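You operate a simulated robot arm through the tools that you are given. There is no shell and no other tool.

The job below is to be done with a simulated robot arm. You get a single attempt, and the scene is never put back.

## Task
Put things in order on the top of the long steel bench. At the end: the white filter from the top of the long steel bench stands on top of the blue meter; the silver capped steel tube is on the silver steel dish; the white torque driver stands where the white filter stood; the white clean cartridge from the top of the long steel bench stands where the white torque driver stood; whatever was shut is shut again. Leave all else as you found it, and nothing knocked over.

It is judged by the outcome, as a careful person would: the job done as asked, and still so three seconds after it is handed in. It fails if anything else is knocked over, pushed out of place, dropped, spilled or broken.

## Robot
A 6-joint arm with a two-finger parallel gripper, fixed in place. Base frame: the origin is at the foot of the arm, x ahead of it, y to its left, z up; the work surface is at about z = 0. Readings come in m, degrees, newtons and seconds.
With the tool pointing down near the work surface it reaches from about 0.12 to 0.5 m from the base axis. Its first joint turns from -72.0 to 72.0 degrees. Payload 0.65 kg.
The TCP is the grasp point between the finger pads, 0.025 m short of the fingertips. In the tool frame z runs along the fingers and y along their closing line. The gripper opens to 0.076 m. The fingers are 0.018 m wide and 0.01 m thick; the gripper's body (0.036 by 0.078 m) begins 0.045 m behind the TCP.
Orientation is that of the tool frame in the base frame, as a unit quaternion [x, y, z, w]. With the fingers straight down and closing along the base's y, the tool's x points along the base's -x, its y along +y and its z along -z.

## Interface
- The arm moves only by the tool apply_moves. Its argument "series" is a list of rows, each an object of numbers (a shift or turn left out is 0, a gripper value left out holds the last): "wx", "wy", "wz": the turn, a rotation vector about the tool's x, y, z in degrees; "dx", "dy", "dz": the shift along the tool's x, y, z in m; "gripper": the opening in per cent of the stroke, from 0 (shut) to 100 (fully open). In form: [{"wx": .., "wy": .., "wz": .., "dx": .., "dy": .., "dz": .., "gripper": ..}, ...]. A call has 1 to 20 rows; each row shifts and turns the commanded pose from where the row before left it, along the tool's axes as they then stand. A row lasts 0.2 s, in which the tool goes at most 0.05 m and 8.6 degrees; a call with a longer step from one row to the next is refused whole, and so is a gripper value outside its range. A pose out of reach is approached as far as the arm can. The call stops where the force on the tool passes 40 N (or 10 N more than at its start, if that is more) or the arm is blocked; 0.2 s more then pass. The fingers move at their own pace (about 0.108 m/s each) and stop on an object; they squeeze with about 28 N. The grip force told is the motor's: it shows also when the fingers shut on nothing. Time passes only in rows, and 0.2 s behind the last, so rows that do not move let the fingers close. The reply holds the time, the measured pose of the TCP, the force on the tool along the base axes, the opening and the grip force, in the units named above and with some noise, with the torque about the TCP (base axes, N m) and any sound that the robot's microphone picked up.
- Cameras (640 x 400 px; columns grow to the right, rows downward): "scene" is fixed at [0.0389, 0.2696, 0.3876]; the picture's right is [-0.87, -0.49, 0.00], its down [-0.36, 0.63, -0.69] and it looks along [0.34, -0.60, -0.72] (base axes); focal length 214 px, centre (320, 200). "wrist" rides on the gripper at [0.058, 0.011, -0.081] in the tool frame; the picture's right is [-0.18, 0.98, 0.00], its down [-0.75, -0.14, -0.64] and it looks along [-0.63, -0.12, 0.77] (tool axes); focal length 243 px, centre (320, 200). There is no depth. A picture from a camera that has moved, and an enlarged one, comes with that camera's place and axes in the base frame and with its lens.
- capture(camera): a new picture of that camera. The clock stands still meanwhile.
- enlarge(camera, box): a new picture of the part [left, top, right, bottom] of that camera's present view, enlarged. The clock stands still meanwhile.
- hand_in(): hands the job in; it is judged then, once.

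Nothing tells you positions but the pictures and the camera data. Unless the task says otherwise, let go and move clear before handing in.

The tools are called after "Call:" as name(argument=value, ...) on one line, values as JSON. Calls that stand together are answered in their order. apply_moves: Moves the arm, as the interface text tells. Its arguments: {"type":"object","properties":{"series":{"type":"array"}},"required":["series"]} The other tools are called the same way: capture (camera) takes a picture; enlarge (camera, box) takes an enlarged picture of a part of a camera's view; hand_in () hands the job in.

At the start:

```text
time: 0.0
tcp_pos: [0.2925, 0.1049, 0.2769]
ee_rot: [0.0, 1.0, 0.0, 0.0]
contact_force: [0.0, 0.7, -0.2]
wrist_torque: [0.01, -0.02, 0.02]
grip_width: 0.076
finger_force: 0.0
```

scene: 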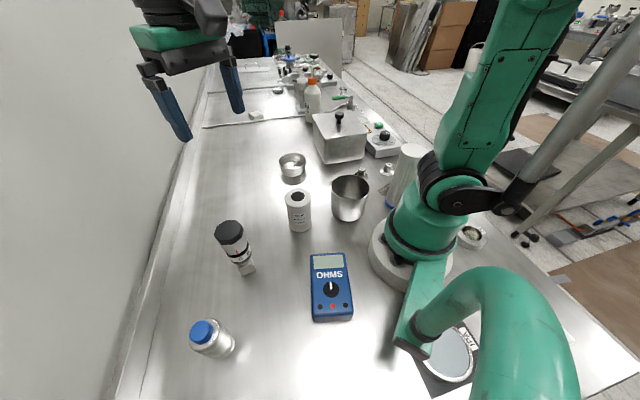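
wrist: 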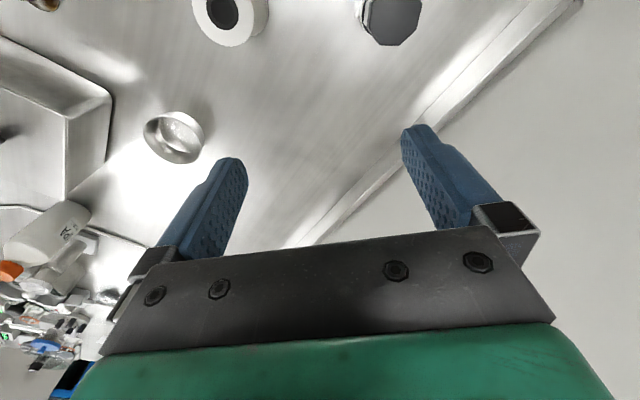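

I see a steel bench with a blue multimeter, a white cylinder with a dark hole (filter or cartridge), a white and black tool, a small dish and a steel box. I'll look closer before moving.

Call:
enlarge(camera="scene", box=[160, 140, 400, 290])

Call:
enlarge(camera="scene", box=[240, 50, 440, 175])

Call:
enlarge(camera="scene", box=[160, 240, 480, 400])

Call:
enlarge(camera="wrist", box=[0, 0, 320, 200])

```text
2.67 times, centred on (280, 215) of scene
camera zoom: at [0.0389, 0.2696, 0.3876], right [-0.87, -0.49, 0.0], down [-0.36, 0.63, -0.69], along [0.34, -0.6, -0.72], focal length 572 px, centre (427, 160)
```

zoom: 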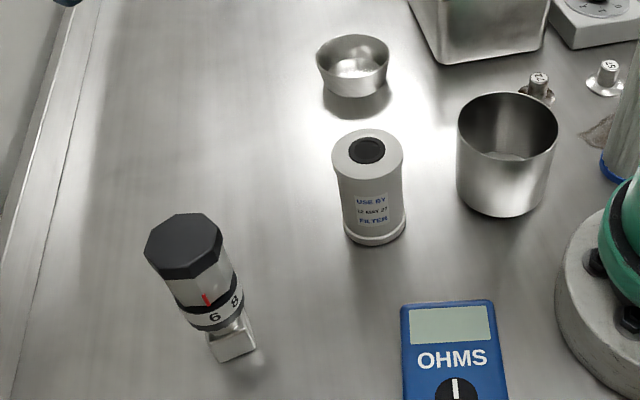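

```text
3.20 times, centred on (340, 112) of scene
camera zoom: at [0.0389, 0.2696, 0.3876], right [-0.87, -0.49, 0.0], down [-0.36, 0.63, -0.69], along [0.34, -0.6, -0.72], focal length 686 px, centre (256, 480)
```

zoom: 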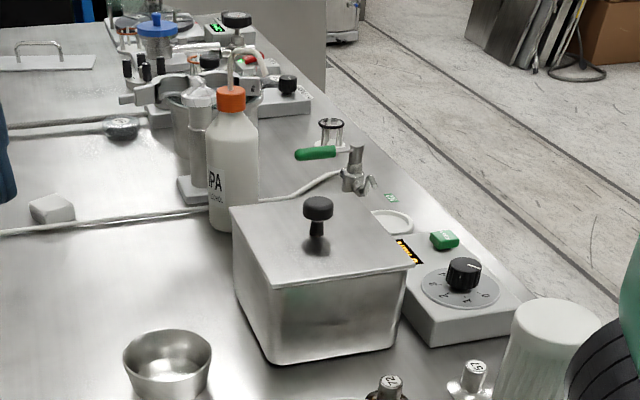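

```text
2.00 times, centred on (320, 320) of scene
camera zoom: at [0.0389, 0.2696, 0.3876], right [-0.87, -0.49, 0.0], down [-0.36, 0.63, -0.69], along [0.34, -0.6, -0.72], focal length 429 px, centre (320, -40)
```

zoom: 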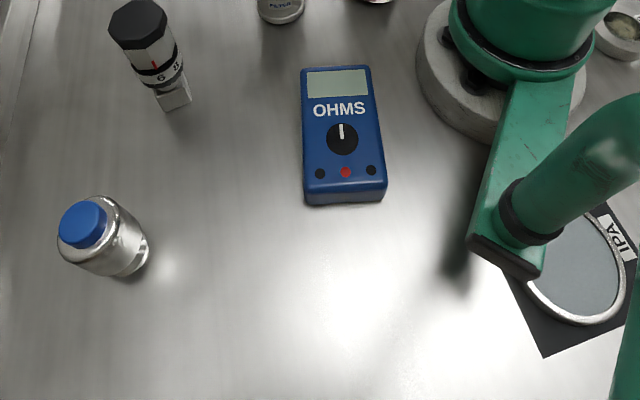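

```text
2.00 times, centred on (160, 100) of wrist
camera zoom: at [0.2344, 0.1158, 0.3577], right [0.18, 0.98, 0.0], down [0.75, -0.14, 0.64], along [0.63, -0.12, -0.77], focal length 485 px, centre (640, 400)
```

zoom: 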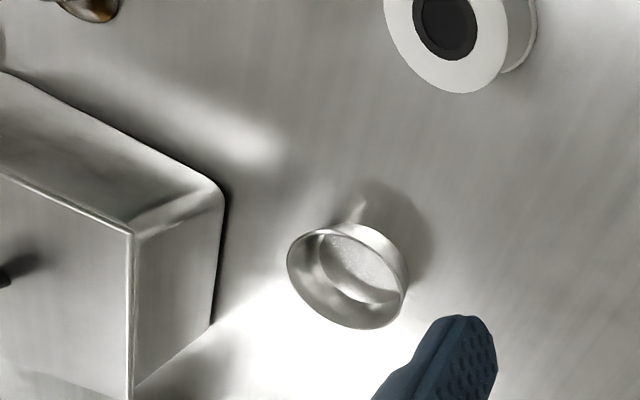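

The filter is labelled, at about (0.22, 0.04). The torque driver is near (0.25, 0.18), the meter near (0.095, 0.134) and the blue-capped bottle near (0.195, 0.288). I haven't yet identified the clean cartridge or the tube for certain, so I'll look further.

Call:
enlarge(camera="scene", box=[320, 110, 480, 210])

Call:
enlarge(camera="scene", box=[420, 200, 580, 300])

Call:
enlarge(camera="scene", box=[180, 300, 260, 370])

Call:
enlarge(camera="scene", box=[200, 40, 360, 140])

Call:
enlarge(camera="wrist", box=[0, 160, 160, 400])

```text
4.00 times, centred on (400, 160) of scene
camera zoom: at [0.0389, 0.2696, 0.3876], right [-0.87, -0.49, 0.0], down [-0.36, 0.63, -0.69], along [0.34, -0.6, -0.72], focal length 858 px, centre (0, 360)
```

zoom: 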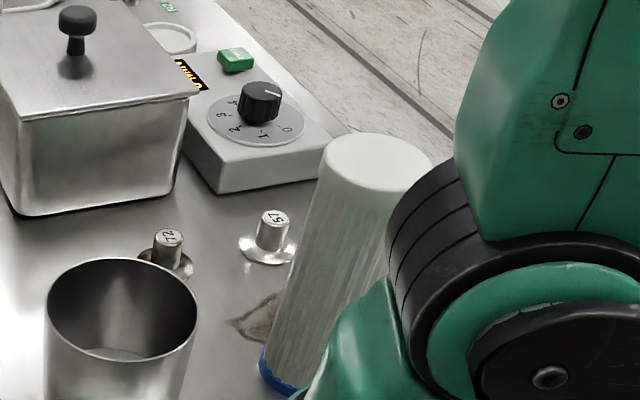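

```text
4.00 times, centred on (500, 250) of scene
camera zoom: at [0.0389, 0.2696, 0.3876], right [-0.87, -0.49, 0.0], down [-0.36, 0.63, -0.69], along [0.34, -0.6, -0.72], focal length 858 px, centre (-400, 0)
```

zoom: 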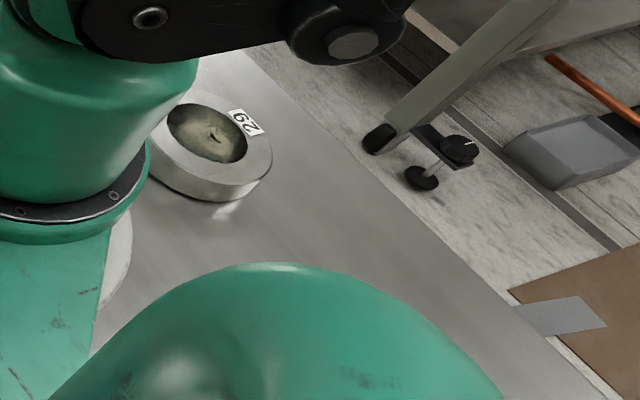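

```text
5.71 times, centred on (220, 335) of scene
camera zoom: at [0.0389, 0.2696, 0.3876], right [-0.87, -0.49, 0.0], down [-0.36, 0.63, -0.69], along [0.34, -0.6, -0.72], focal length 1226 px, centre (891, -571)
```

zoom: 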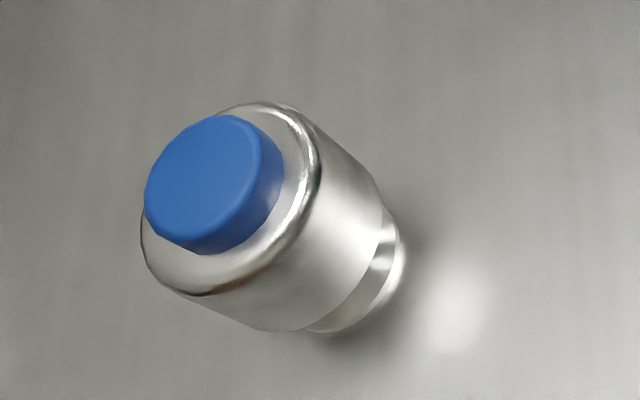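

```text
4.00 times, centred on (280, 90) of scene
camera zoom: at [0.0389, 0.2696, 0.3876], right [-0.87, -0.49, 0.0], down [-0.36, 0.63, -0.69], along [0.34, -0.6, -0.72], focal length 858 px, centre (480, 640)
```

zoom: 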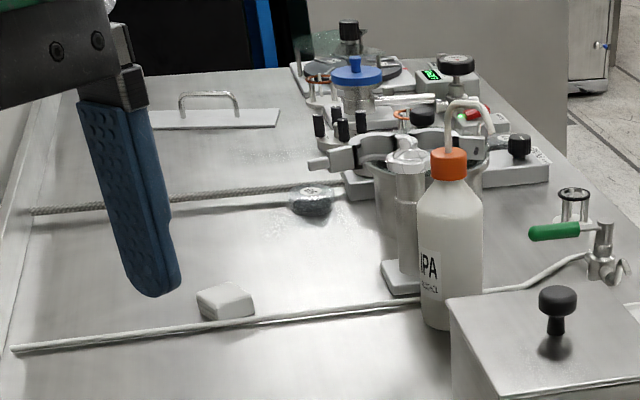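

```text
1.67 times, centred on (80, 280) of wrist
camera zoom: at [0.2344, 0.1158, 0.3577], right [0.18, 0.98, 0.0], down [0.75, -0.14, 0.64], along [0.63, -0.12, -0.77], focal length 404 px, centre (720, 67)
```

zoom: 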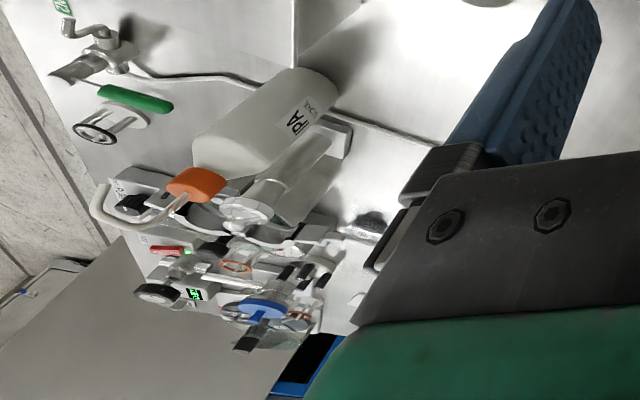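

The tall white pleated cylinder by the arm's foot, near (0.05, -0.13), looks like the clean cartridge. The small bowl near (0.345, -0.11) looks like the dish. I'll turn the wrist camera toward the right side to check both and look inside the cup.

Call:
apply_moves(series=[{"dx": 0.03, "dz": -0.02}, {"dx": 0.03, "dz": -0.02}, {"wz": 8.5}, {"wz": 8.5}, {"wz": 8.5}, {"wz": 8.5}, {"wz": 8.5}, {"wz": 8.5}])

Call:
capture(camera="wrist")

Call:
capture(camera="scene")

```text
time: 1.8
tcp_pos: [0.2313, 0.106, 0.3163]
ee_rot: [0.432, 0.902, 0.0, -0.001]
contact_force: [-0.3, 0.0, -0.4]
wrist_torque: [-0.02, 0.02, 0.06]
grip_width: 0.076
finger_force: 0.1
```

```text
taken
camera wrist: at [0.2044, 0.1571, 0.3977], right [0.88, 0.47, 0.0], down [0.36, -0.67, 0.64], along [0.3, -0.57, -0.77], focal length 243 px, centre (320, 200)
```

wrist: 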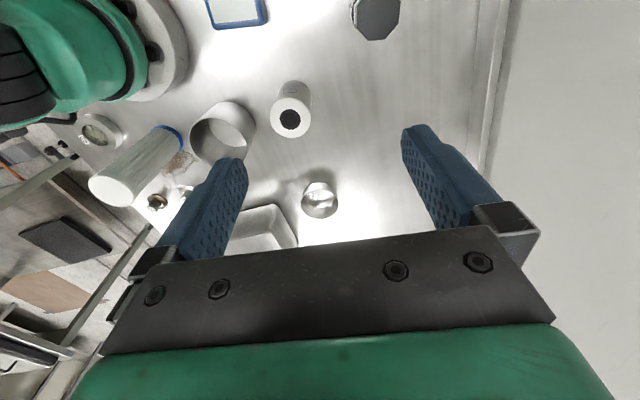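

```text
taken
```

scene: 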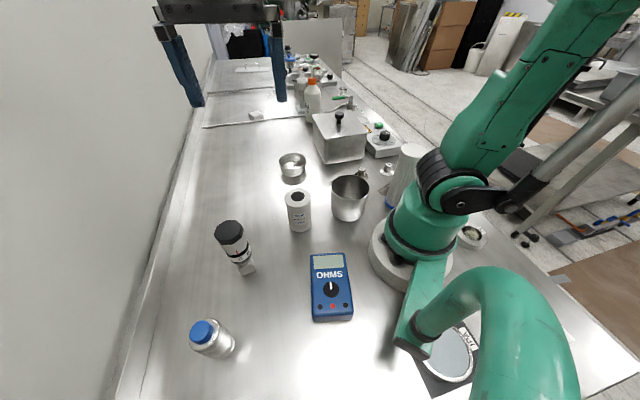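

Call:
enlarge(camera="wrist", box=[60, 60, 380, 260])

Call:
enlarge(camera="wrist", box=[200, 0, 420, 137])

```text
2.00 times, centred on (220, 160) of wrist
camera zoom: at [0.2044, 0.1571, 0.3977], right [0.88, 0.47, 0.0], down [0.36, -0.67, 0.64], along [0.3, -0.57, -0.77], focal length 485 px, centre (520, 280)
```

zoom: 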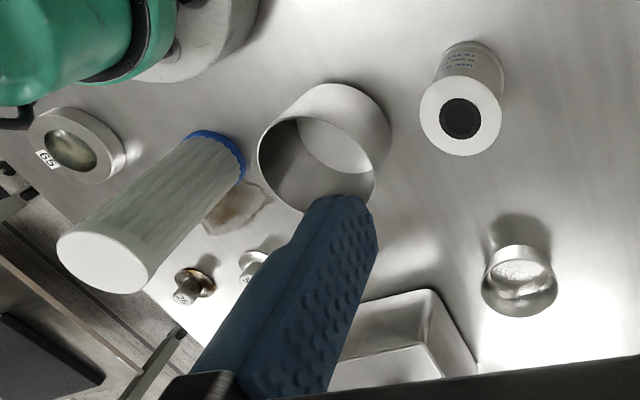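

```text
2.91 times, centred on (310, 68) of wrist
camera zoom: at [0.2044, 0.1571, 0.3977], right [0.88, 0.47, 0.0], down [0.36, -0.67, 0.64], along [0.3, -0.57, -0.77], focal length 706 px, centre (349, 582)
```

zoom: 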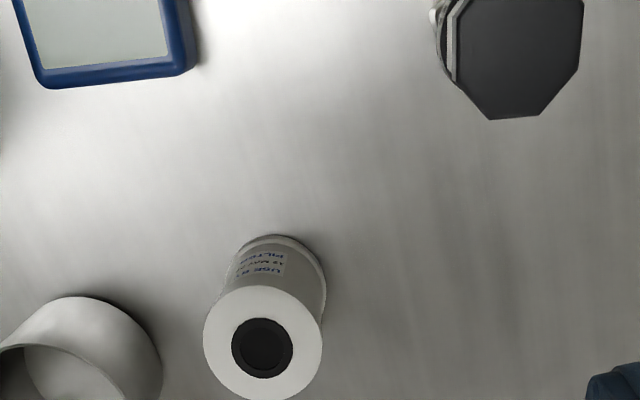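

The pleated white cylinder with the blue base is the clean cartridge. The cup is empty, and the filter is at about (0.225, 0.033) and 0.09 tall. I'll turn back and hover above the filter to refine its position.

Call:
apply_moves(series=[{"wz": -8.5}, {"wz": -8.5}, {"wz": -8.5}, {"wz": -8.5}, {"wz": -8.5}, {"wz": -8.5}, {"dx": 0.004, "dy": -0.036, "dz": 0.03}, {"dx": 0.003, "dy": -0.036, "dz": 0.03}])

Call:
capture(camera="wrist")

Call:
enlarge(camera="scene", box=[290, 240, 370, 330])

```text
time: 3.6
tcp_pos: [0.2249, 0.0344, 0.256]
ee_rot: [-0.001, 1.0, 0.001, 0.0]
contact_force: [0.4, -0.8, -0.4]
wrist_torque: [-0.01, 0.0, 0.05]
grip_width: 0.076
finger_force: 0.1
```

```text
taken
camera wrist: at [0.1676, 0.0443, 0.3365], right [0.18, 0.98, 0.0], down [0.75, -0.14, 0.64], along [0.63, -0.12, -0.77], focal length 243 px, centre (320, 200)
```

wrist: 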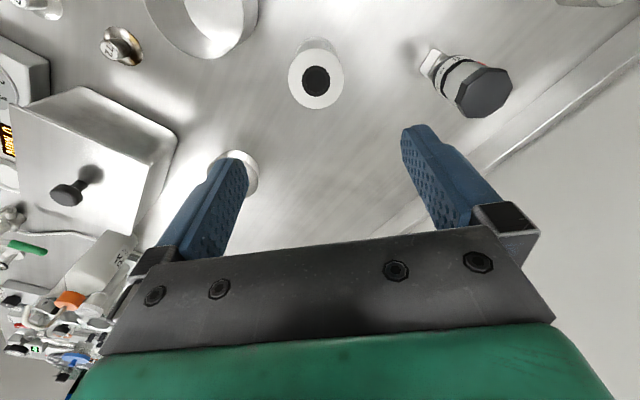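

```text
4.44 times, centred on (330, 285) of scene
camera zoom: at [0.0389, 0.2696, 0.3876], right [-0.87, -0.49, 0.0], down [-0.36, 0.63, -0.69], along [0.34, -0.6, -0.72], focal length 953 px, centre (276, -178)
```

zoom: 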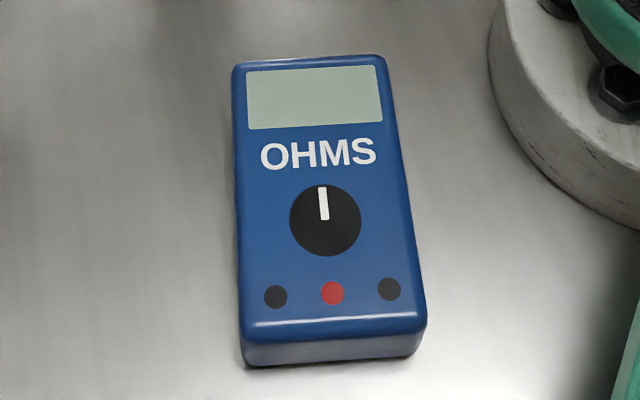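

The filter is centred at about (0.2265, 0.031). The meter's dial looks printed flat; its top centre is near (0.10, 0.126). I'll go down on the filter with the gripper open.

Call:
apply_moves(series=[{"dx": -0.0015, "dy": -0.0037, "dz": 0.04}, {"dz": 0.04}, {"dz": 0.03}])

Call:
capture(camera="wrist")

```text
time: 4.4
tcp_pos: [0.2255, 0.0288, 0.1461]
ee_rot: [0.0, 1.0, 0.0, 0.0]
contact_force: [-0.6, 0.6, -0.7]
wrist_torque: [-0.01, -0.02, -0.02]
grip_width: 0.0759
finger_force: 0.1
```

```text
taken
camera wrist: at [0.169, 0.0399, 0.2268], right [0.18, 0.98, 0.0], down [0.75, -0.14, 0.64], along [0.63, -0.12, -0.77], focal length 243 px, centre (320, 200)
```

wrist: 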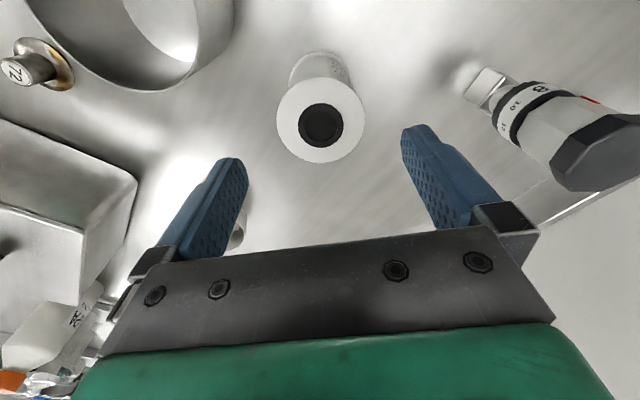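

The filter is centred between the fingers, so I'll descend and grip it.

Call:
apply_moves(series=[{"dz": 0.035}, {"dz": 0.03}, {"dz": 0.025}, {}, {"gripper": 0}, {"gripper": 0}, {"gripper": 0}, {"gripper": 0}])

Call:
capture(camera="wrist")

Call:
capture(camera="scene")

```text
time: 6.2
tcp_pos: [0.2262, 0.0287, 0.0573]
ee_rot: [0.0, 1.0, 0.001, 0.001]
contact_force: [-0.7, 0.1, -0.1]
wrist_torque: [0.0, 0.04, 0.0]
grip_width: 0.0532
finger_force: 28.3
```

```text
taken
camera wrist: at [0.1689, 0.0397, 0.1373], right [0.18, 0.98, 0.0], down [0.75, -0.14, 0.64], along [0.63, -0.12, -0.77], focal length 243 px, centre (320, 200)
```

wrist: 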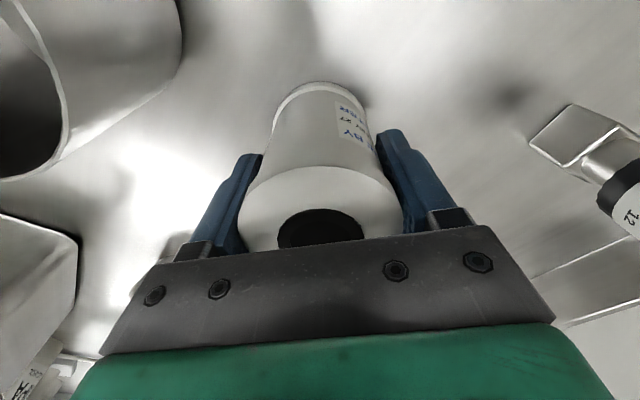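

```text
taken
```

scene: 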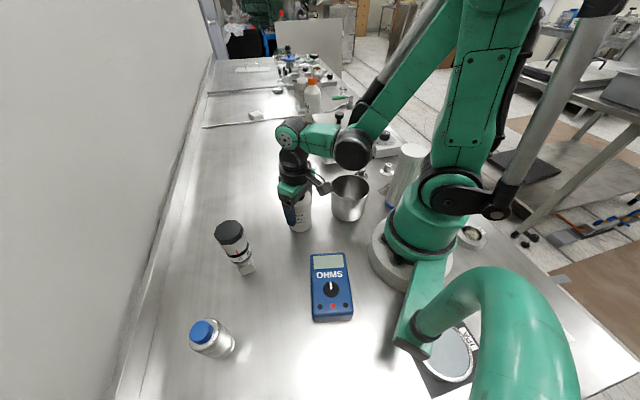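

The filter is gripped, measuring 53 mm; its old spot was about (0.2265, 0.0295). I'll lift it and carry it over the meter.

Call:
apply_moves(series=[{"dz": -0.02}, {"dz": -0.04}, {"dz": -0.04}, {"dz": -0.03}, {"dx": 0.03, "dy": 0.023}, {"dx": 0.032, "dy": 0.025}, {"dx": 0.032, "dy": 0.025}, {"dx": 0.032, "dy": 0.023}, {}])

Call:
capture(camera="wrist")

Call:
capture(camera="scene")

```text
time: 8.2
tcp_pos: [0.1003, 0.1252, 0.1877]
ee_rot: [0.0, 1.0, 0.0, 0.0]
contact_force: [0.0, -0.2, -1.5]
wrist_torque: [-0.02, -0.03, 0.01]
grip_width: 0.0532
finger_force: 28.2
```

```text
taken
camera wrist: at [0.0428, 0.136, 0.2682], right [0.18, 0.98, 0.0], down [0.75, -0.14, 0.64], along [0.63, -0.12, -0.77], focal length 243 px, centre (320, 200)
```

wrist: 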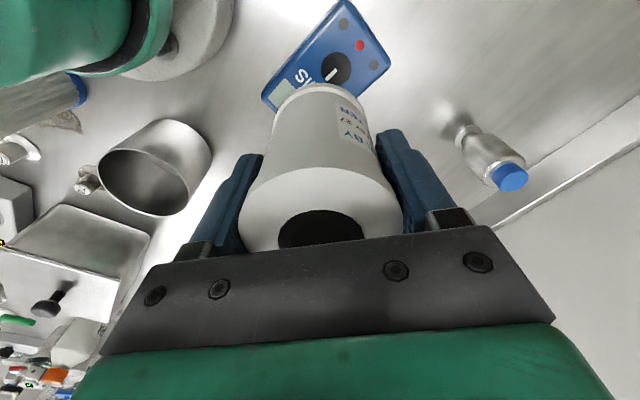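

```text
taken
```

scene: 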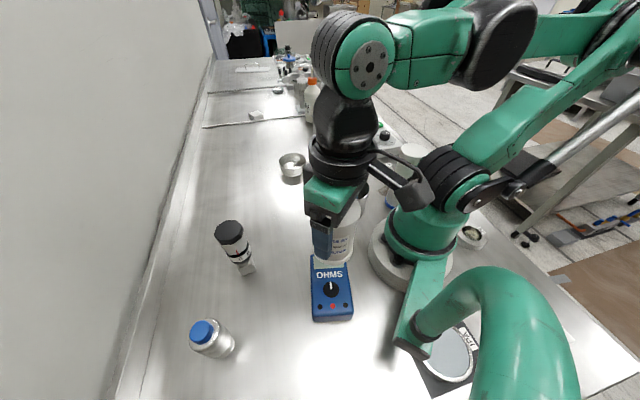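

Call:
enlarge(camera="wrist", box=[240, 0, 416, 110])

```text
3.64 times, centred on (328, 55) of wrist
camera zoom: at [0.0428, 0.136, 0.2682], right [0.18, 0.98, 0.0], down [0.75, -0.14, 0.64], along [0.63, -0.12, -0.77], focal length 882 px, centre (291, 727)
```

zoom: 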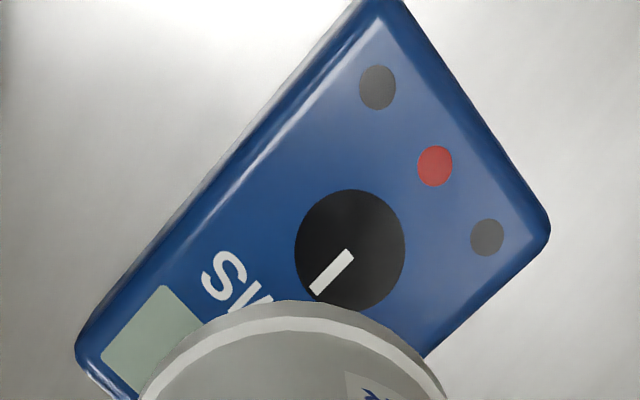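

The meter's top centre is at about (0.100, 0.128) and some 0.03 high, with a flat printed dial. I'll lower the filter to just above it.

Call:
apply_moves(series=[{"dy": 0.0022, "dz": 0.03}, {"dz": 0.03}, {"dz": 0.02}, {"dz": 0.01}, {}])

Call:
enlarge(camera="scene", box=[280, 220, 400, 330])

Call:
capture(camera="wrist")

```text
time: 9.4
tcp_pos: [0.1007, 0.1269, 0.0966]
ee_rot: [0.0, 1.0, 0.0, 0.0]
contact_force: [0.0, 0.2, -1.9]
wrist_torque: [0.0, -0.01, -0.03]
grip_width: 0.0531
finger_force: 28.1
```

```text
3.64 times, centred on (340, 275) of scene
camera zoom: at [0.0389, 0.2696, 0.3876], right [-0.87, -0.49, 0.0], down [-0.36, 0.63, -0.69], along [0.34, -0.6, -0.72], focal length 780 px, centre (247, -73)
```

zoom: 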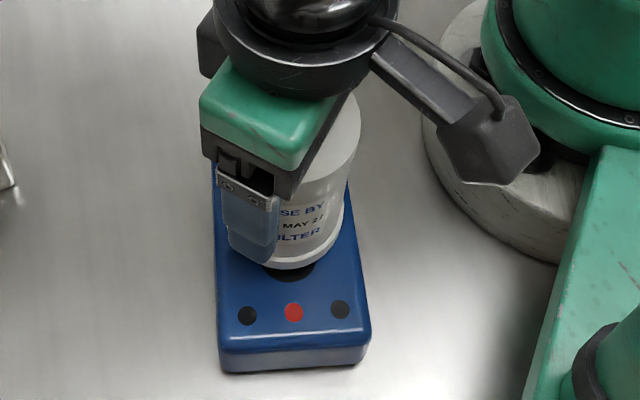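

```text
taken
camera wrist: at [0.0428, 0.1378, 0.1773], right [0.18, 0.98, 0.0], down [0.75, -0.14, 0.64], along [0.63, -0.12, -0.77], focal length 243 px, centre (320, 200)
```

wrist: 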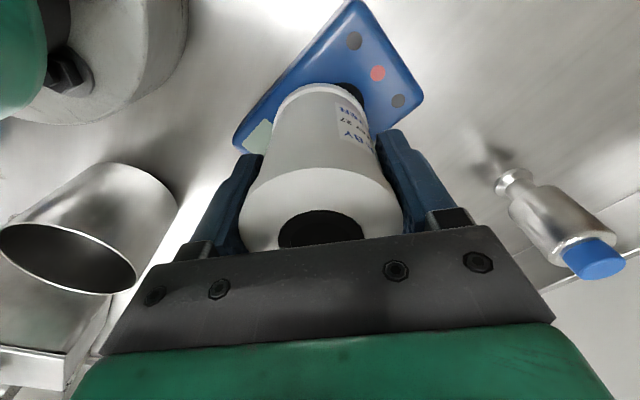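

The filter sits centred above the meter, so I'll creep down until the force shows contact.

Call:
apply_moves(series=[{"dz": 0.002}, {"dz": 0.002}, {"dz": 0.001}, {}])

```text
time: 10.4
tcp_pos: [0.1009, 0.1277, 0.0924]
ee_rot: [0.0, 1.0, 0.0, 0.0]
contact_force: [-1.6, -2.5, 22.4]
wrist_torque: [-0.11, -0.06, 0.1]
grip_width: 0.053
finger_force: 27.9
```

There is contact at 22 N. I'll ease up slightly and let go, opening wide and straight.

Call:
apply_moves(series=[{"dz": -0.001}, {}])

```text
time: 11.0
tcp_pos: [0.0999, 0.1284, 0.0924]
ee_rot: [-0.001, 1.0, -0.001, 0.0]
contact_force: [0.1, -0.5, -0.9]
wrist_torque: [0.01, 0.03, 0.01]
grip_width: 0.053
finger_force: 28.2
```

Call:
apply_moves(series=[{"dz": 0.0003}, {"gripper": 100}, {"gripper": 100}, {"gripper": 100}, {"gripper": 100}])

Call:
capture(camera="wrist")

```text
time: 12.2
tcp_pos: [0.1009, 0.1289, 0.0936]
ee_rot: [0.0, 1.0, -0.001, 0.0]
contact_force: [0.1, -0.4, -0.1]
wrist_torque: [-0.01, -0.02, 0.0]
grip_width: 0.0762
finger_force: 0.0
```

```text
taken
camera wrist: at [0.043, 0.1384, 0.1733], right [0.18, 0.98, 0.0], down [0.75, -0.14, 0.64], along [0.63, -0.12, -0.77], focal length 243 px, centre (320, 200)
```

wrist: 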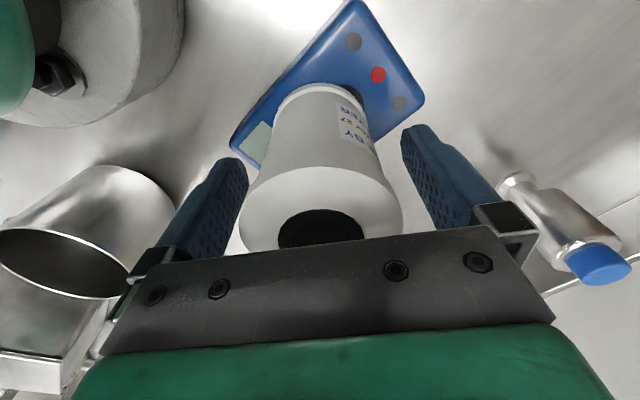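

The filter is standing freely on the meter. I'll rise straight up and move to hover over the torque driver.

Call:
apply_moves(series=[{"dz": -0.02}, {"dz": -0.04}, {"dz": -0.045}, {"dz": -0.045}, {"dx": -0.03, "dy": 0.01, "dz": -0.01}, {"dx": -0.04, "dy": 0.014, "dz": -0.01}, {"dx": -0.04, "dy": 0.013, "dz": -0.01}, {"dx": -0.038, "dy": 0.013}, {}])

Call:
capture(camera="wrist")

Call:
capture(camera="scene")

```text
time: 14.2
tcp_pos: [0.2494, 0.1769, 0.2732]
ee_rot: [0.0, 1.0, 0.0, 0.0]
contact_force: [0.4, -0.1, -0.3]
wrist_torque: [0.01, -0.02, 0.01]
grip_width: 0.0761
finger_force: 0.0
```

```text
taken
camera wrist: at [0.1916, 0.1885, 0.3541], right [0.18, 0.98, 0.0], down [0.75, -0.14, 0.64], along [0.63, -0.12, -0.77], focal length 243 px, centre (320, 200)
```

wrist: 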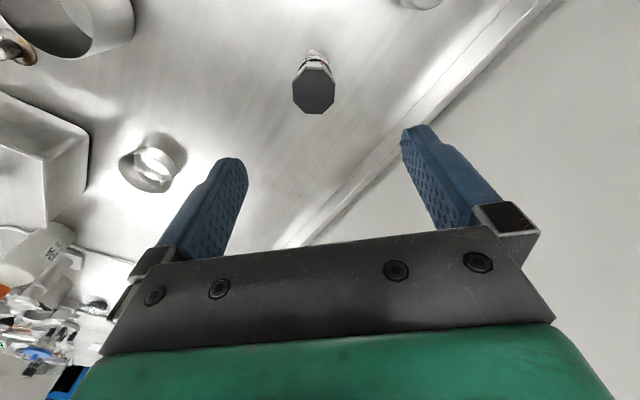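

```text
taken
```

scene: 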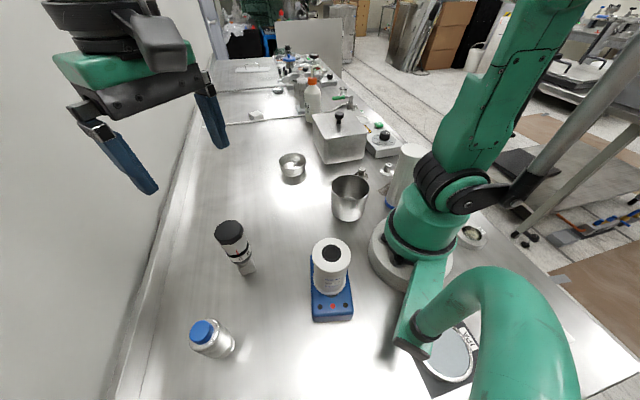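

Call:
enlarge(camera="wrist", box=[272, 40, 368, 120])

Call:
enlarge(camera="scene", box=[200, 205, 280, 285])

Call:
enlarge(camera="scene", box=[290, 230, 370, 330])

Call:
enlarge(camera="wrist", box=[100, 110, 220, 210])

```text
5.00 times, centred on (320, 80) of wrist
camera zoom: at [0.1916, 0.1885, 0.3541], right [0.18, 0.98, 0.0], down [0.75, -0.14, 0.64], along [0.63, -0.12, -0.77], focal length 1213 px, centre (320, 800)
```

zoom: 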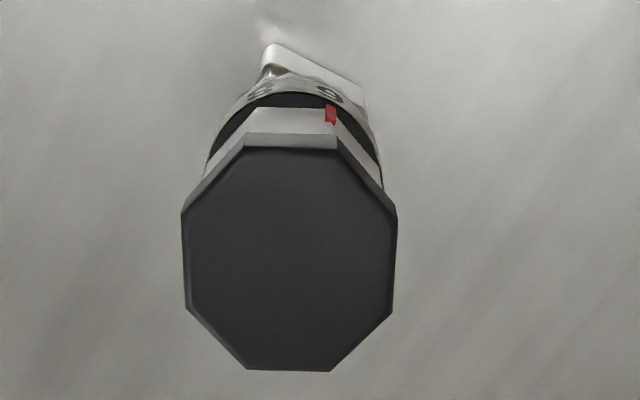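

```text
5.00 times, centred on (240, 245) of scene
camera zoom: at [0.039, 0.2696, 0.3876], right [-0.87, -0.49, 0.0], down [-0.36, 0.63, -0.69], along [0.34, -0.6, -0.72], focal length 1072 px, centre (720, -25)
```

zoom: 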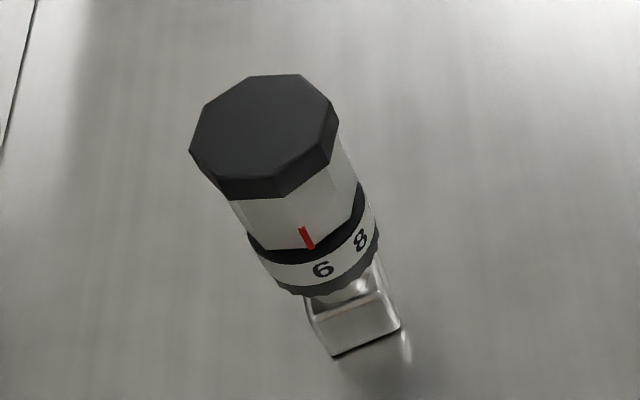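

```text
4.00 times, centred on (330, 280) of scene
camera zoom: at [0.039, 0.2696, 0.3876], right [-0.87, -0.49, 0.0], down [-0.36, 0.63, -0.69], along [0.34, -0.6, -0.72], focal length 858 px, centre (280, -120)
```

zoom: 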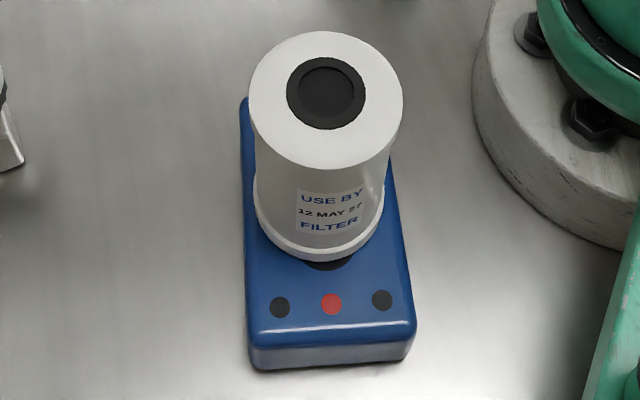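

```text
4.00 times, centred on (160, 160) of wrist
camera zoom: at [0.1916, 0.1885, 0.3541], right [0.18, 0.98, 0.0], down [0.75, -0.14, 0.64], along [0.63, -0.12, -0.77], focal length 970 px, centre (960, 360)
```

zoom: 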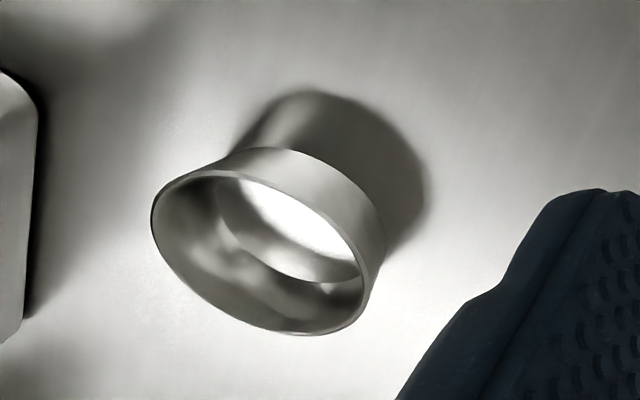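

The filter stands well on the meter. The driver's axis is near (0.256, 0.171), its top about 0.116 high, and the octagon's flats are turned about 10.7° from my closing line. I'll align with it and go part of the way down.

Call:
apply_moves(series=[{"dx": -0.0067, "dy": -0.0064}, {"wz": 5.35}, {"wz": 5.35}, {"dz": 0.04}, {"dz": 0.04}, {"dz": 0.02}, {}])

Call:
capture(camera="wrist")

Call:
capture(camera="scene")

```text
time: 15.8
tcp_pos: [0.2567, 0.1715, 0.1728]
ee_rot: [0.094, 0.996, 0.0, 0.0]
contact_force: [0.1, -1.0, 0.7]
wrist_torque: [-0.06, -0.02, -0.01]
grip_width: 0.076
finger_force: 0.1
```

```text
taken
camera wrist: at [0.2009, 0.1928, 0.2533], right [0.36, 0.93, 0.0], down [0.71, -0.28, 0.64], along [0.6, -0.23, -0.77], focal length 243 px, centre (320, 200)
```

wrist: 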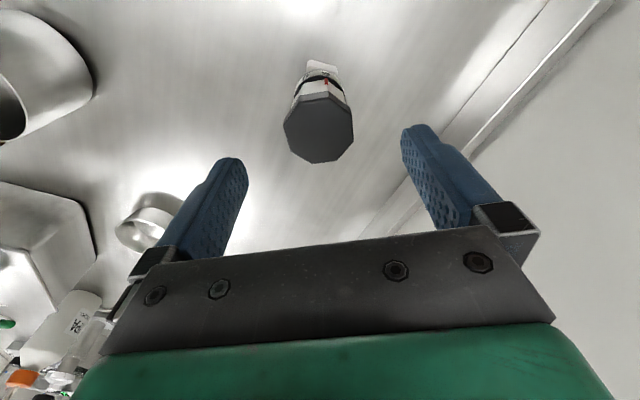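

```text
taken
```

scene: 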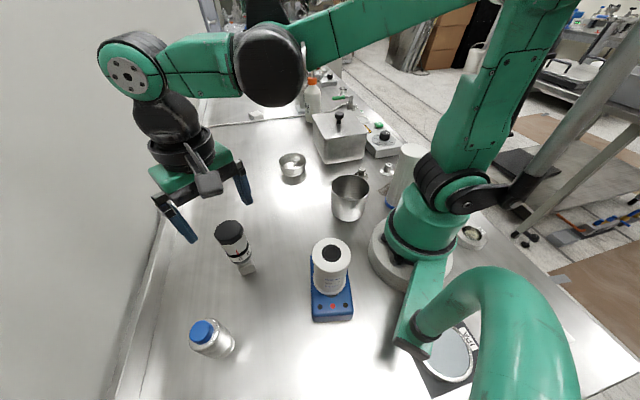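

Call:
enlarge(camera="wrist", box=[256, 50, 384, 180])

```text
3.08 times, centred on (320, 115) of wrist
camera zoom: at [0.2009, 0.1928, 0.2533], right [0.36, 0.93, 0.0], down [0.71, -0.28, 0.64], along [0.6, -0.23, -0.77], focal length 746 px, centre (320, 462)
```

zoom: 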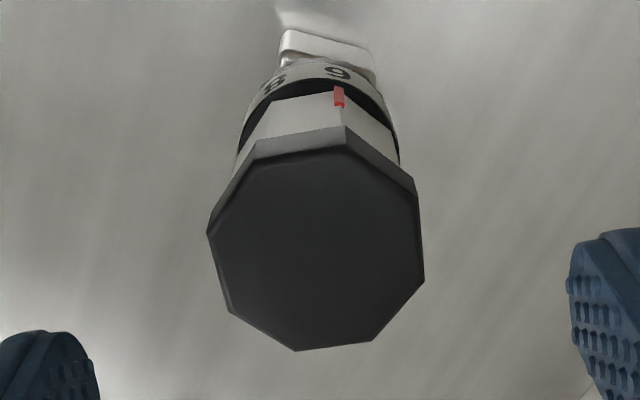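

The flats line up with the fingers. I'll descend and close.

Call:
apply_moves(series=[{"dz": 0.03}, {"dz": 0.025}, {"dz": 0.012}, {}, {"gripper": 0}, {"gripper": 0}, {"gripper": 0}, {"gripper": 0}])

Call:
capture(camera="wrist")

Call:
enlarge(camera="scene", box=[180, 160, 300, 290])

```text
time: 17.6
tcp_pos: [0.2543, 0.1722, 0.1064]
ee_rot: [0.093, 0.996, 0.0, 0.0]
contact_force: [-1.1, 0.6, -0.2]
wrist_torque: [-0.02, -0.02, -0.02]
grip_width: 0.0408
finger_force: 27.8
```

```text
taken
camera wrist: at [0.2006, 0.1928, 0.1867], right [0.36, 0.93, 0.0], down [0.71, -0.28, 0.64], along [0.6, -0.23, -0.77], focal length 243 px, centre (320, 200)
```

wrist: 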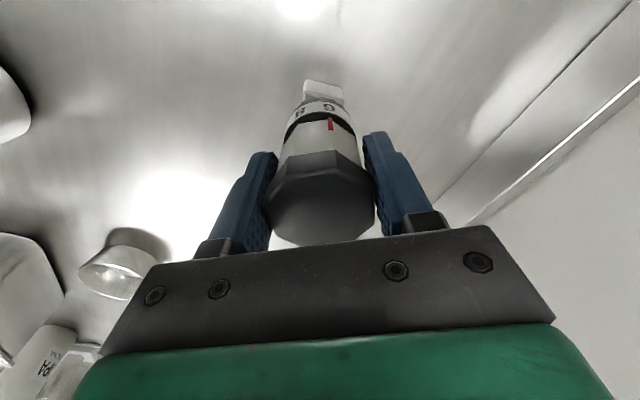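

```text
3.08 times, centred on (240, 225) of scene
camera zoom: at [0.0389, 0.2696, 0.3876], right [-0.87, -0.49, 0.0], down [-0.36, 0.63, -0.69], along [0.34, -0.6, -0.72], focal length 660 px, centre (566, 123)
```

zoom: 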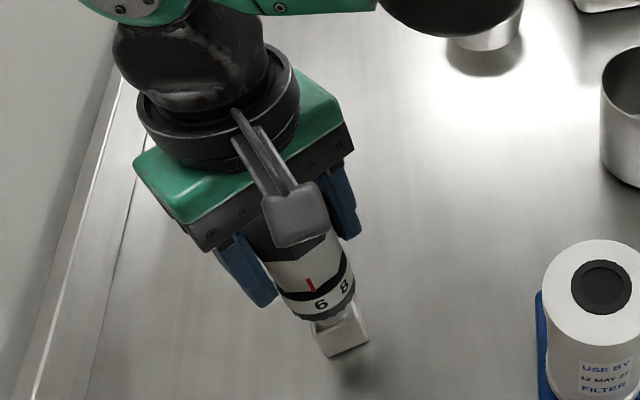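

The driver is gripped at 41 mm across. I'll lift it and carry it over the filter's old spot.

Call:
apply_moves(series=[{"dz": -0.01}, {"dz": -0.02}, {"dz": -0.02}, {"dy": -0.0264}, {"dx": 0.0011, "dy": -0.036}, {"dx": 0.0011, "dy": -0.036}, {"dy": -0.028}, {"dy": -0.018}, {}])

Call:
capture(camera="wrist")

Call:
capture(camera="scene")

```text
time: 19.6
tcp_pos: [0.2262, 0.0304, 0.1567]
ee_rot: [0.094, 0.996, 0.0, 0.0]
contact_force: [-0.5, -0.7, -1.6]
wrist_torque: [-0.01, -0.01, -0.01]
grip_width: 0.041
finger_force: 28.0
```

```text
taken
camera wrist: at [0.1714, 0.0506, 0.2367], right [0.36, 0.93, 0.0], down [0.71, -0.28, 0.64], along [0.6, -0.23, -0.77], focal length 243 px, centre (320, 200)
```

wrist: 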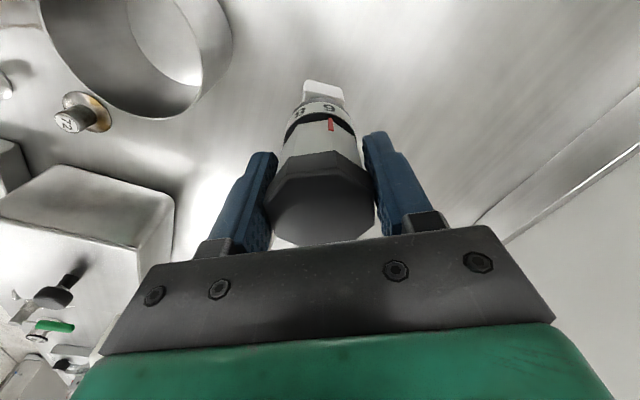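

```text
taken
```

scene: 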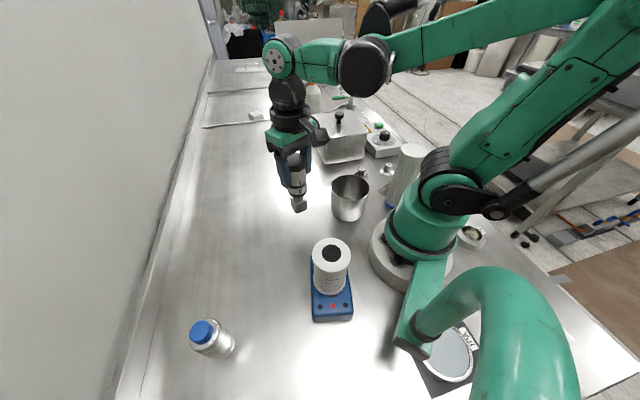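

Call:
apply_moves(series=[{"dz": 0.02}, {"dz": 0.018}, {"dz": 0.007}, {"dz": 0.003}, {"dz": 0.001}, {}])

```text
time: 21.0
tcp_pos: [0.2262, 0.0294, 0.107]
ee_rot: [0.093, 0.996, 0.0, 0.0]
contact_force: [-0.1, 0.1, -1.5]
wrist_torque: [0.01, 0.01, -0.01]
grip_width: 0.041
finger_force: 28.6
```

Call:
apply_moves(series=[{"dz": 0.0006}, {"dz": 0.0004}, {}])

```text
time: 21.8
tcp_pos: [0.2266, 0.0296, 0.1053]
ee_rot: [0.093, 0.996, 0.0, 0.0]
contact_force: [-3.5, -2.7, 22.5]
wrist_torque: [0.02, 0.18, 0.05]
grip_width: 0.041
finger_force: 28.1
```

There is firm contact, so I'll ease off until the load is nearly zero and then release.

Call:
apply_moves(series=[{"dz": -0.0007}, {}])

```text
time: 22.4
tcp_pos: [0.226, 0.0301, 0.1056]
ee_rot: [0.093, 0.996, 0.0, -0.001]
contact_force: [0.2, -0.5, -2.7]
wrist_torque: [-0.02, 0.04, -0.01]
grip_width: 0.0409
finger_force: 28.2
```

Call:
apply_moves(series=[{"dz": 0.0004}, {}])

```text
time: 23.0
tcp_pos: [0.2262, 0.0294, 0.1065]
ee_rot: [0.093, 0.996, 0.001, 0.0]
contact_force: [-1.4, 0.1, 6.4]
wrist_torque: [0.14, 0.05, 0.02]
grip_width: 0.0409
finger_force: 28.6
```

Call:
apply_moves(series=[{"dz": -0.0002}, {"gripper": 75}, {"gripper": 100}, {"gripper": 100}, {"gripper": 100}])

Call:
capture(camera="wrist")

```text
time: 24.2
tcp_pos: [0.2264, 0.0303, 0.1061]
ee_rot: [0.094, 0.996, 0.0, -0.001]
contact_force: [0.2, 0.4, -0.2]
wrist_torque: [0.01, 0.0, 0.0]
grip_width: 0.0759
finger_force: 0.0
```

```text
taken
camera wrist: at [0.1717, 0.0509, 0.1867], right [0.36, 0.93, 0.0], down [0.71, -0.28, 0.64], along [0.6, -0.23, -0.77], focal length 243 px, centre (320, 200)
```

wrist: 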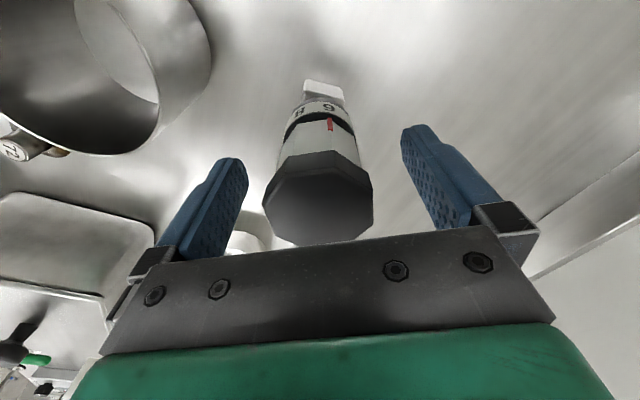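

The driver stands on its own. I'll rise and swing across toward the cartridge near (0.057, -0.136), high enough to clear the cup and the cartridge top.

Call:
apply_moves(series=[{"dz": -0.02}, {"dz": -0.04}, {"dz": -0.05}, {"dz": -0.05}, {"wz": 6.3}, {"dx": 0.019, "dy": -0.0347}, {"dx": 0.019, "dy": -0.0347}, {"dx": 0.019, "dy": -0.0347}, {"dx": 0.019, "dy": -0.0347}, {}])

Call:
capture(camera="wrist")

Call:
capture(camera="scene")

```text
time: 26.4
tcp_pos: [0.112, -0.0811, 0.2671]
ee_rot: [0.146, 0.989, 0.0, 0.0]
contact_force: [-0.4, -0.3, -0.7]
wrist_torque: [0.02, 0.05, -0.01]
grip_width: 0.076
finger_force: 0.1
```

```text
taken
camera wrist: at [0.0609, -0.0539, 0.3465], right [0.46, 0.89, 0.0], down [0.68, -0.35, 0.64], along [0.57, -0.3, -0.77], focal length 243 px, centre (320, 200)
```

wrist: 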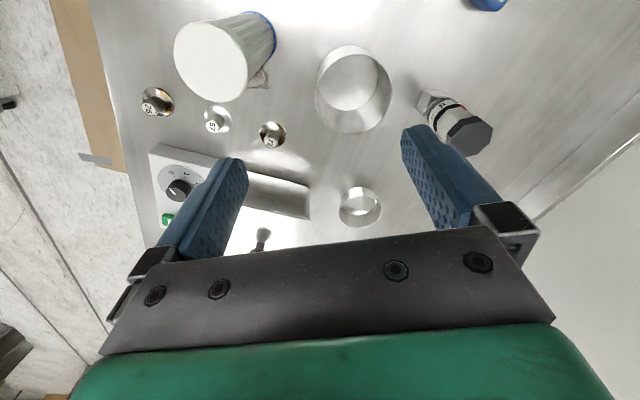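

```text
taken
```

scene: 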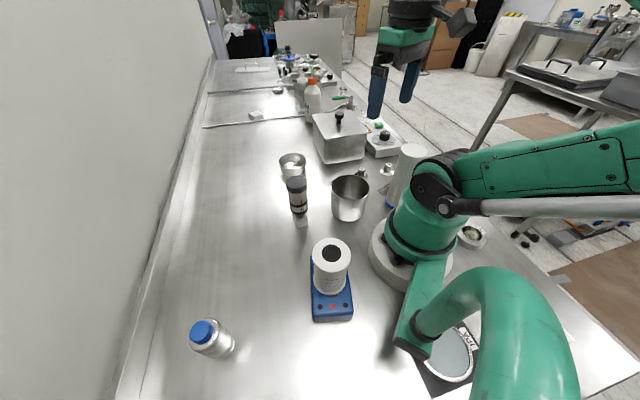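

Call:
enlarge(camera="wrist", box=[150, 0, 310, 110])

Call:
enlarge(camera="scene", box=[260, 140, 380, 240])

```text
3.64 times, centred on (230, 55) of wrist
camera zoom: at [0.0609, -0.0539, 0.3465], right [0.46, 0.89, 0.0], down [0.68, -0.35, 0.64], along [0.57, -0.3, -0.77], focal length 882 px, centre (647, 727)
```

zoom: 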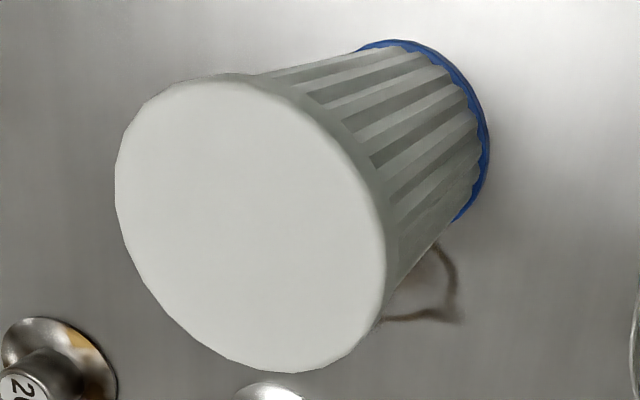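

```text
4.00 times, centred on (320, 190) of scene
camera zoom: at [0.0389, 0.2696, 0.3876], right [-0.87, -0.49, 0.0], down [-0.36, 0.63, -0.69], along [0.34, -0.6, -0.72], focal length 858 px, centre (320, 240)
```

zoom: 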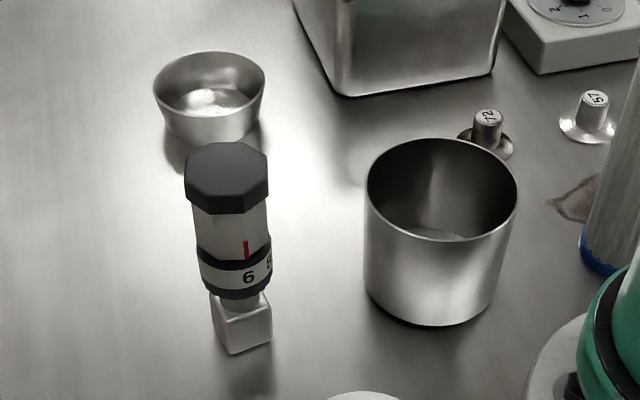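

The driver stands upright at the filter's old spot. The cartridge is at about (0.055, -0.138) and roughly 0.152 tall, so I'll move directly over it.

Call:
apply_moves(series=[{"dx": 0.0129, "dy": -0.0237}, {"dx": 0.0129, "dy": -0.0237}, {"dx": 0.013, "dy": -0.0238}, {}])

Call:
capture(camera="wrist")

Call:
capture(camera="scene")

```text
time: 27.4
tcp_pos: [0.0546, -0.1375, 0.2668]
ee_rot: [0.148, 0.989, 0.001, 0.0]
contact_force: [-0.5, 0.0, -0.3]
wrist_torque: [0.0, 0.0, 0.0]
grip_width: 0.0761
finger_force: 0.1
```

```text
taken
camera wrist: at [0.0031, -0.1103, 0.3466], right [0.46, 0.89, 0.0], down [0.68, -0.35, 0.64], along [0.57, -0.3, -0.77], focal length 243 px, centre (320, 200)
```

wrist: 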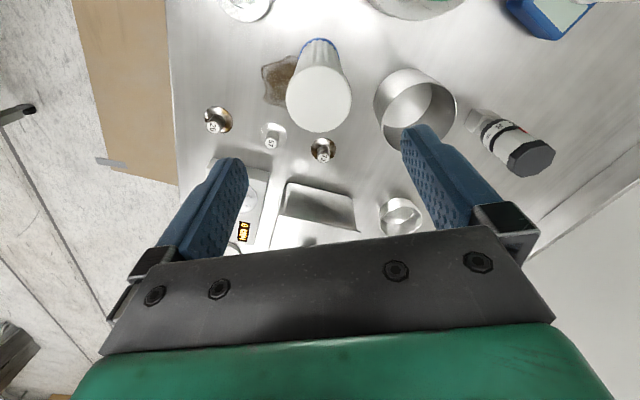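

```text
taken
```

scene: 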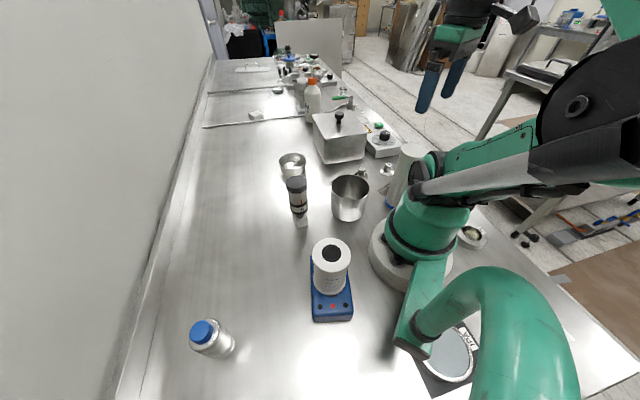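

Call:
apply_moves(series=[{"dz": 0.03}, {"dz": 0.03}, {}])

Call:
enlarge(camera="wrist", box=[224, 20, 416, 200])

Call:
capture(camera="scene")

```text
time: 28.2
tcp_pos: [0.0536, -0.1372, 0.2047]
ee_rot: [0.148, 0.989, 0.0, 0.0]
contact_force: [0.2, 0.6, -0.4]
wrist_torque: [0.0, -0.01, 0.03]
grip_width: 0.076
finger_force: 0.1
```

```text
2.22 times, centred on (320, 110) of wrist
camera zoom: at [0.0032, -0.111, 0.2861], right [0.46, 0.89, 0.0], down [0.68, -0.35, 0.64], along [0.57, -0.3, -0.77], focal length 539 px, centre (320, 400)
```

zoom: 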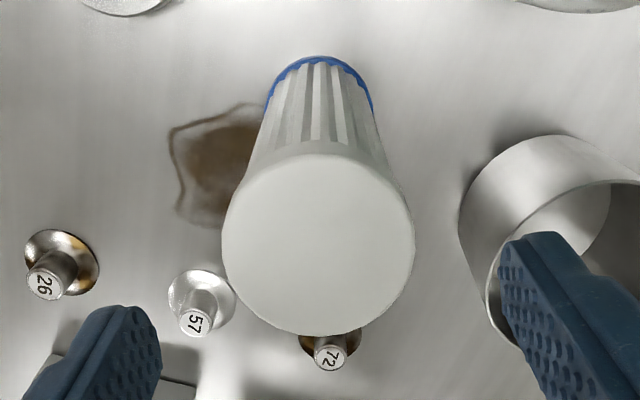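

```text
taken
```

scene: 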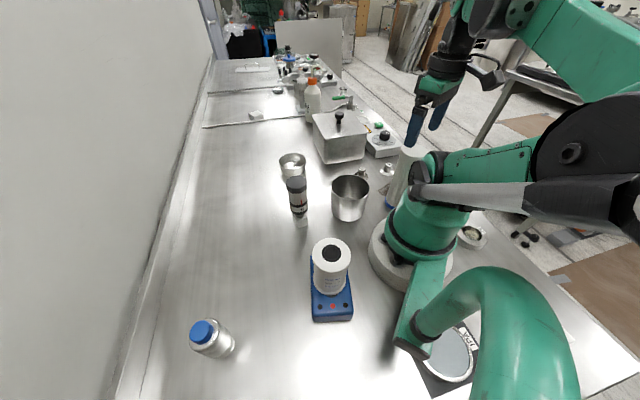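

The cartridge is exactly centred between the fingers, so I'll descend and grip.

Call:
apply_moves(series=[{"dz": 0.03}, {"dz": 0.03}, {"dz": 0.02}, {"dz": 0.007}, {}, {"gripper": 0}, {"gripper": 0}, {"gripper": 0}, {"gripper": 0}])

Call:
capture(camera="wrist")

Call:
capture(camera="scene")

```text
time: 30.2
tcp_pos: [0.055, -0.1371, 0.1175]
ee_rot: [0.147, 0.989, 0.0, 0.0]
contact_force: [0.4, -0.3, 0.6]
wrist_torque: [0.0, -0.02, -0.02]
grip_width: 0.0507
finger_force: 28.3
```

```text
taken
camera wrist: at [0.0032, -0.1101, 0.1997], right [0.46, 0.89, 0.0], down [0.68, -0.35, 0.64], along [0.57, -0.3, -0.77], focal length 243 px, centre (320, 200)
```

wrist: 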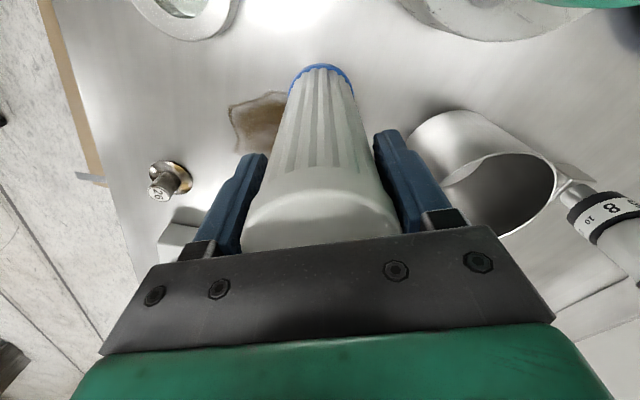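

```text
taken
```

scene: 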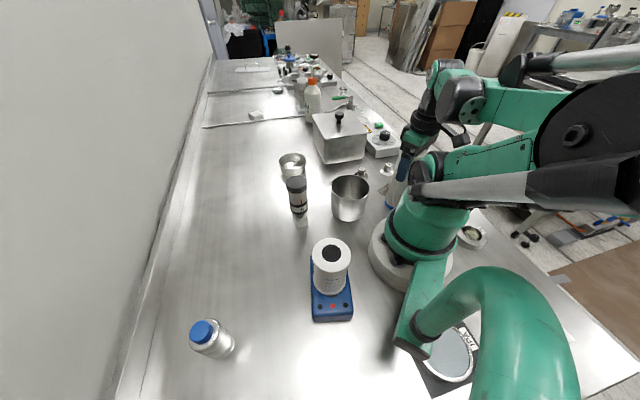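

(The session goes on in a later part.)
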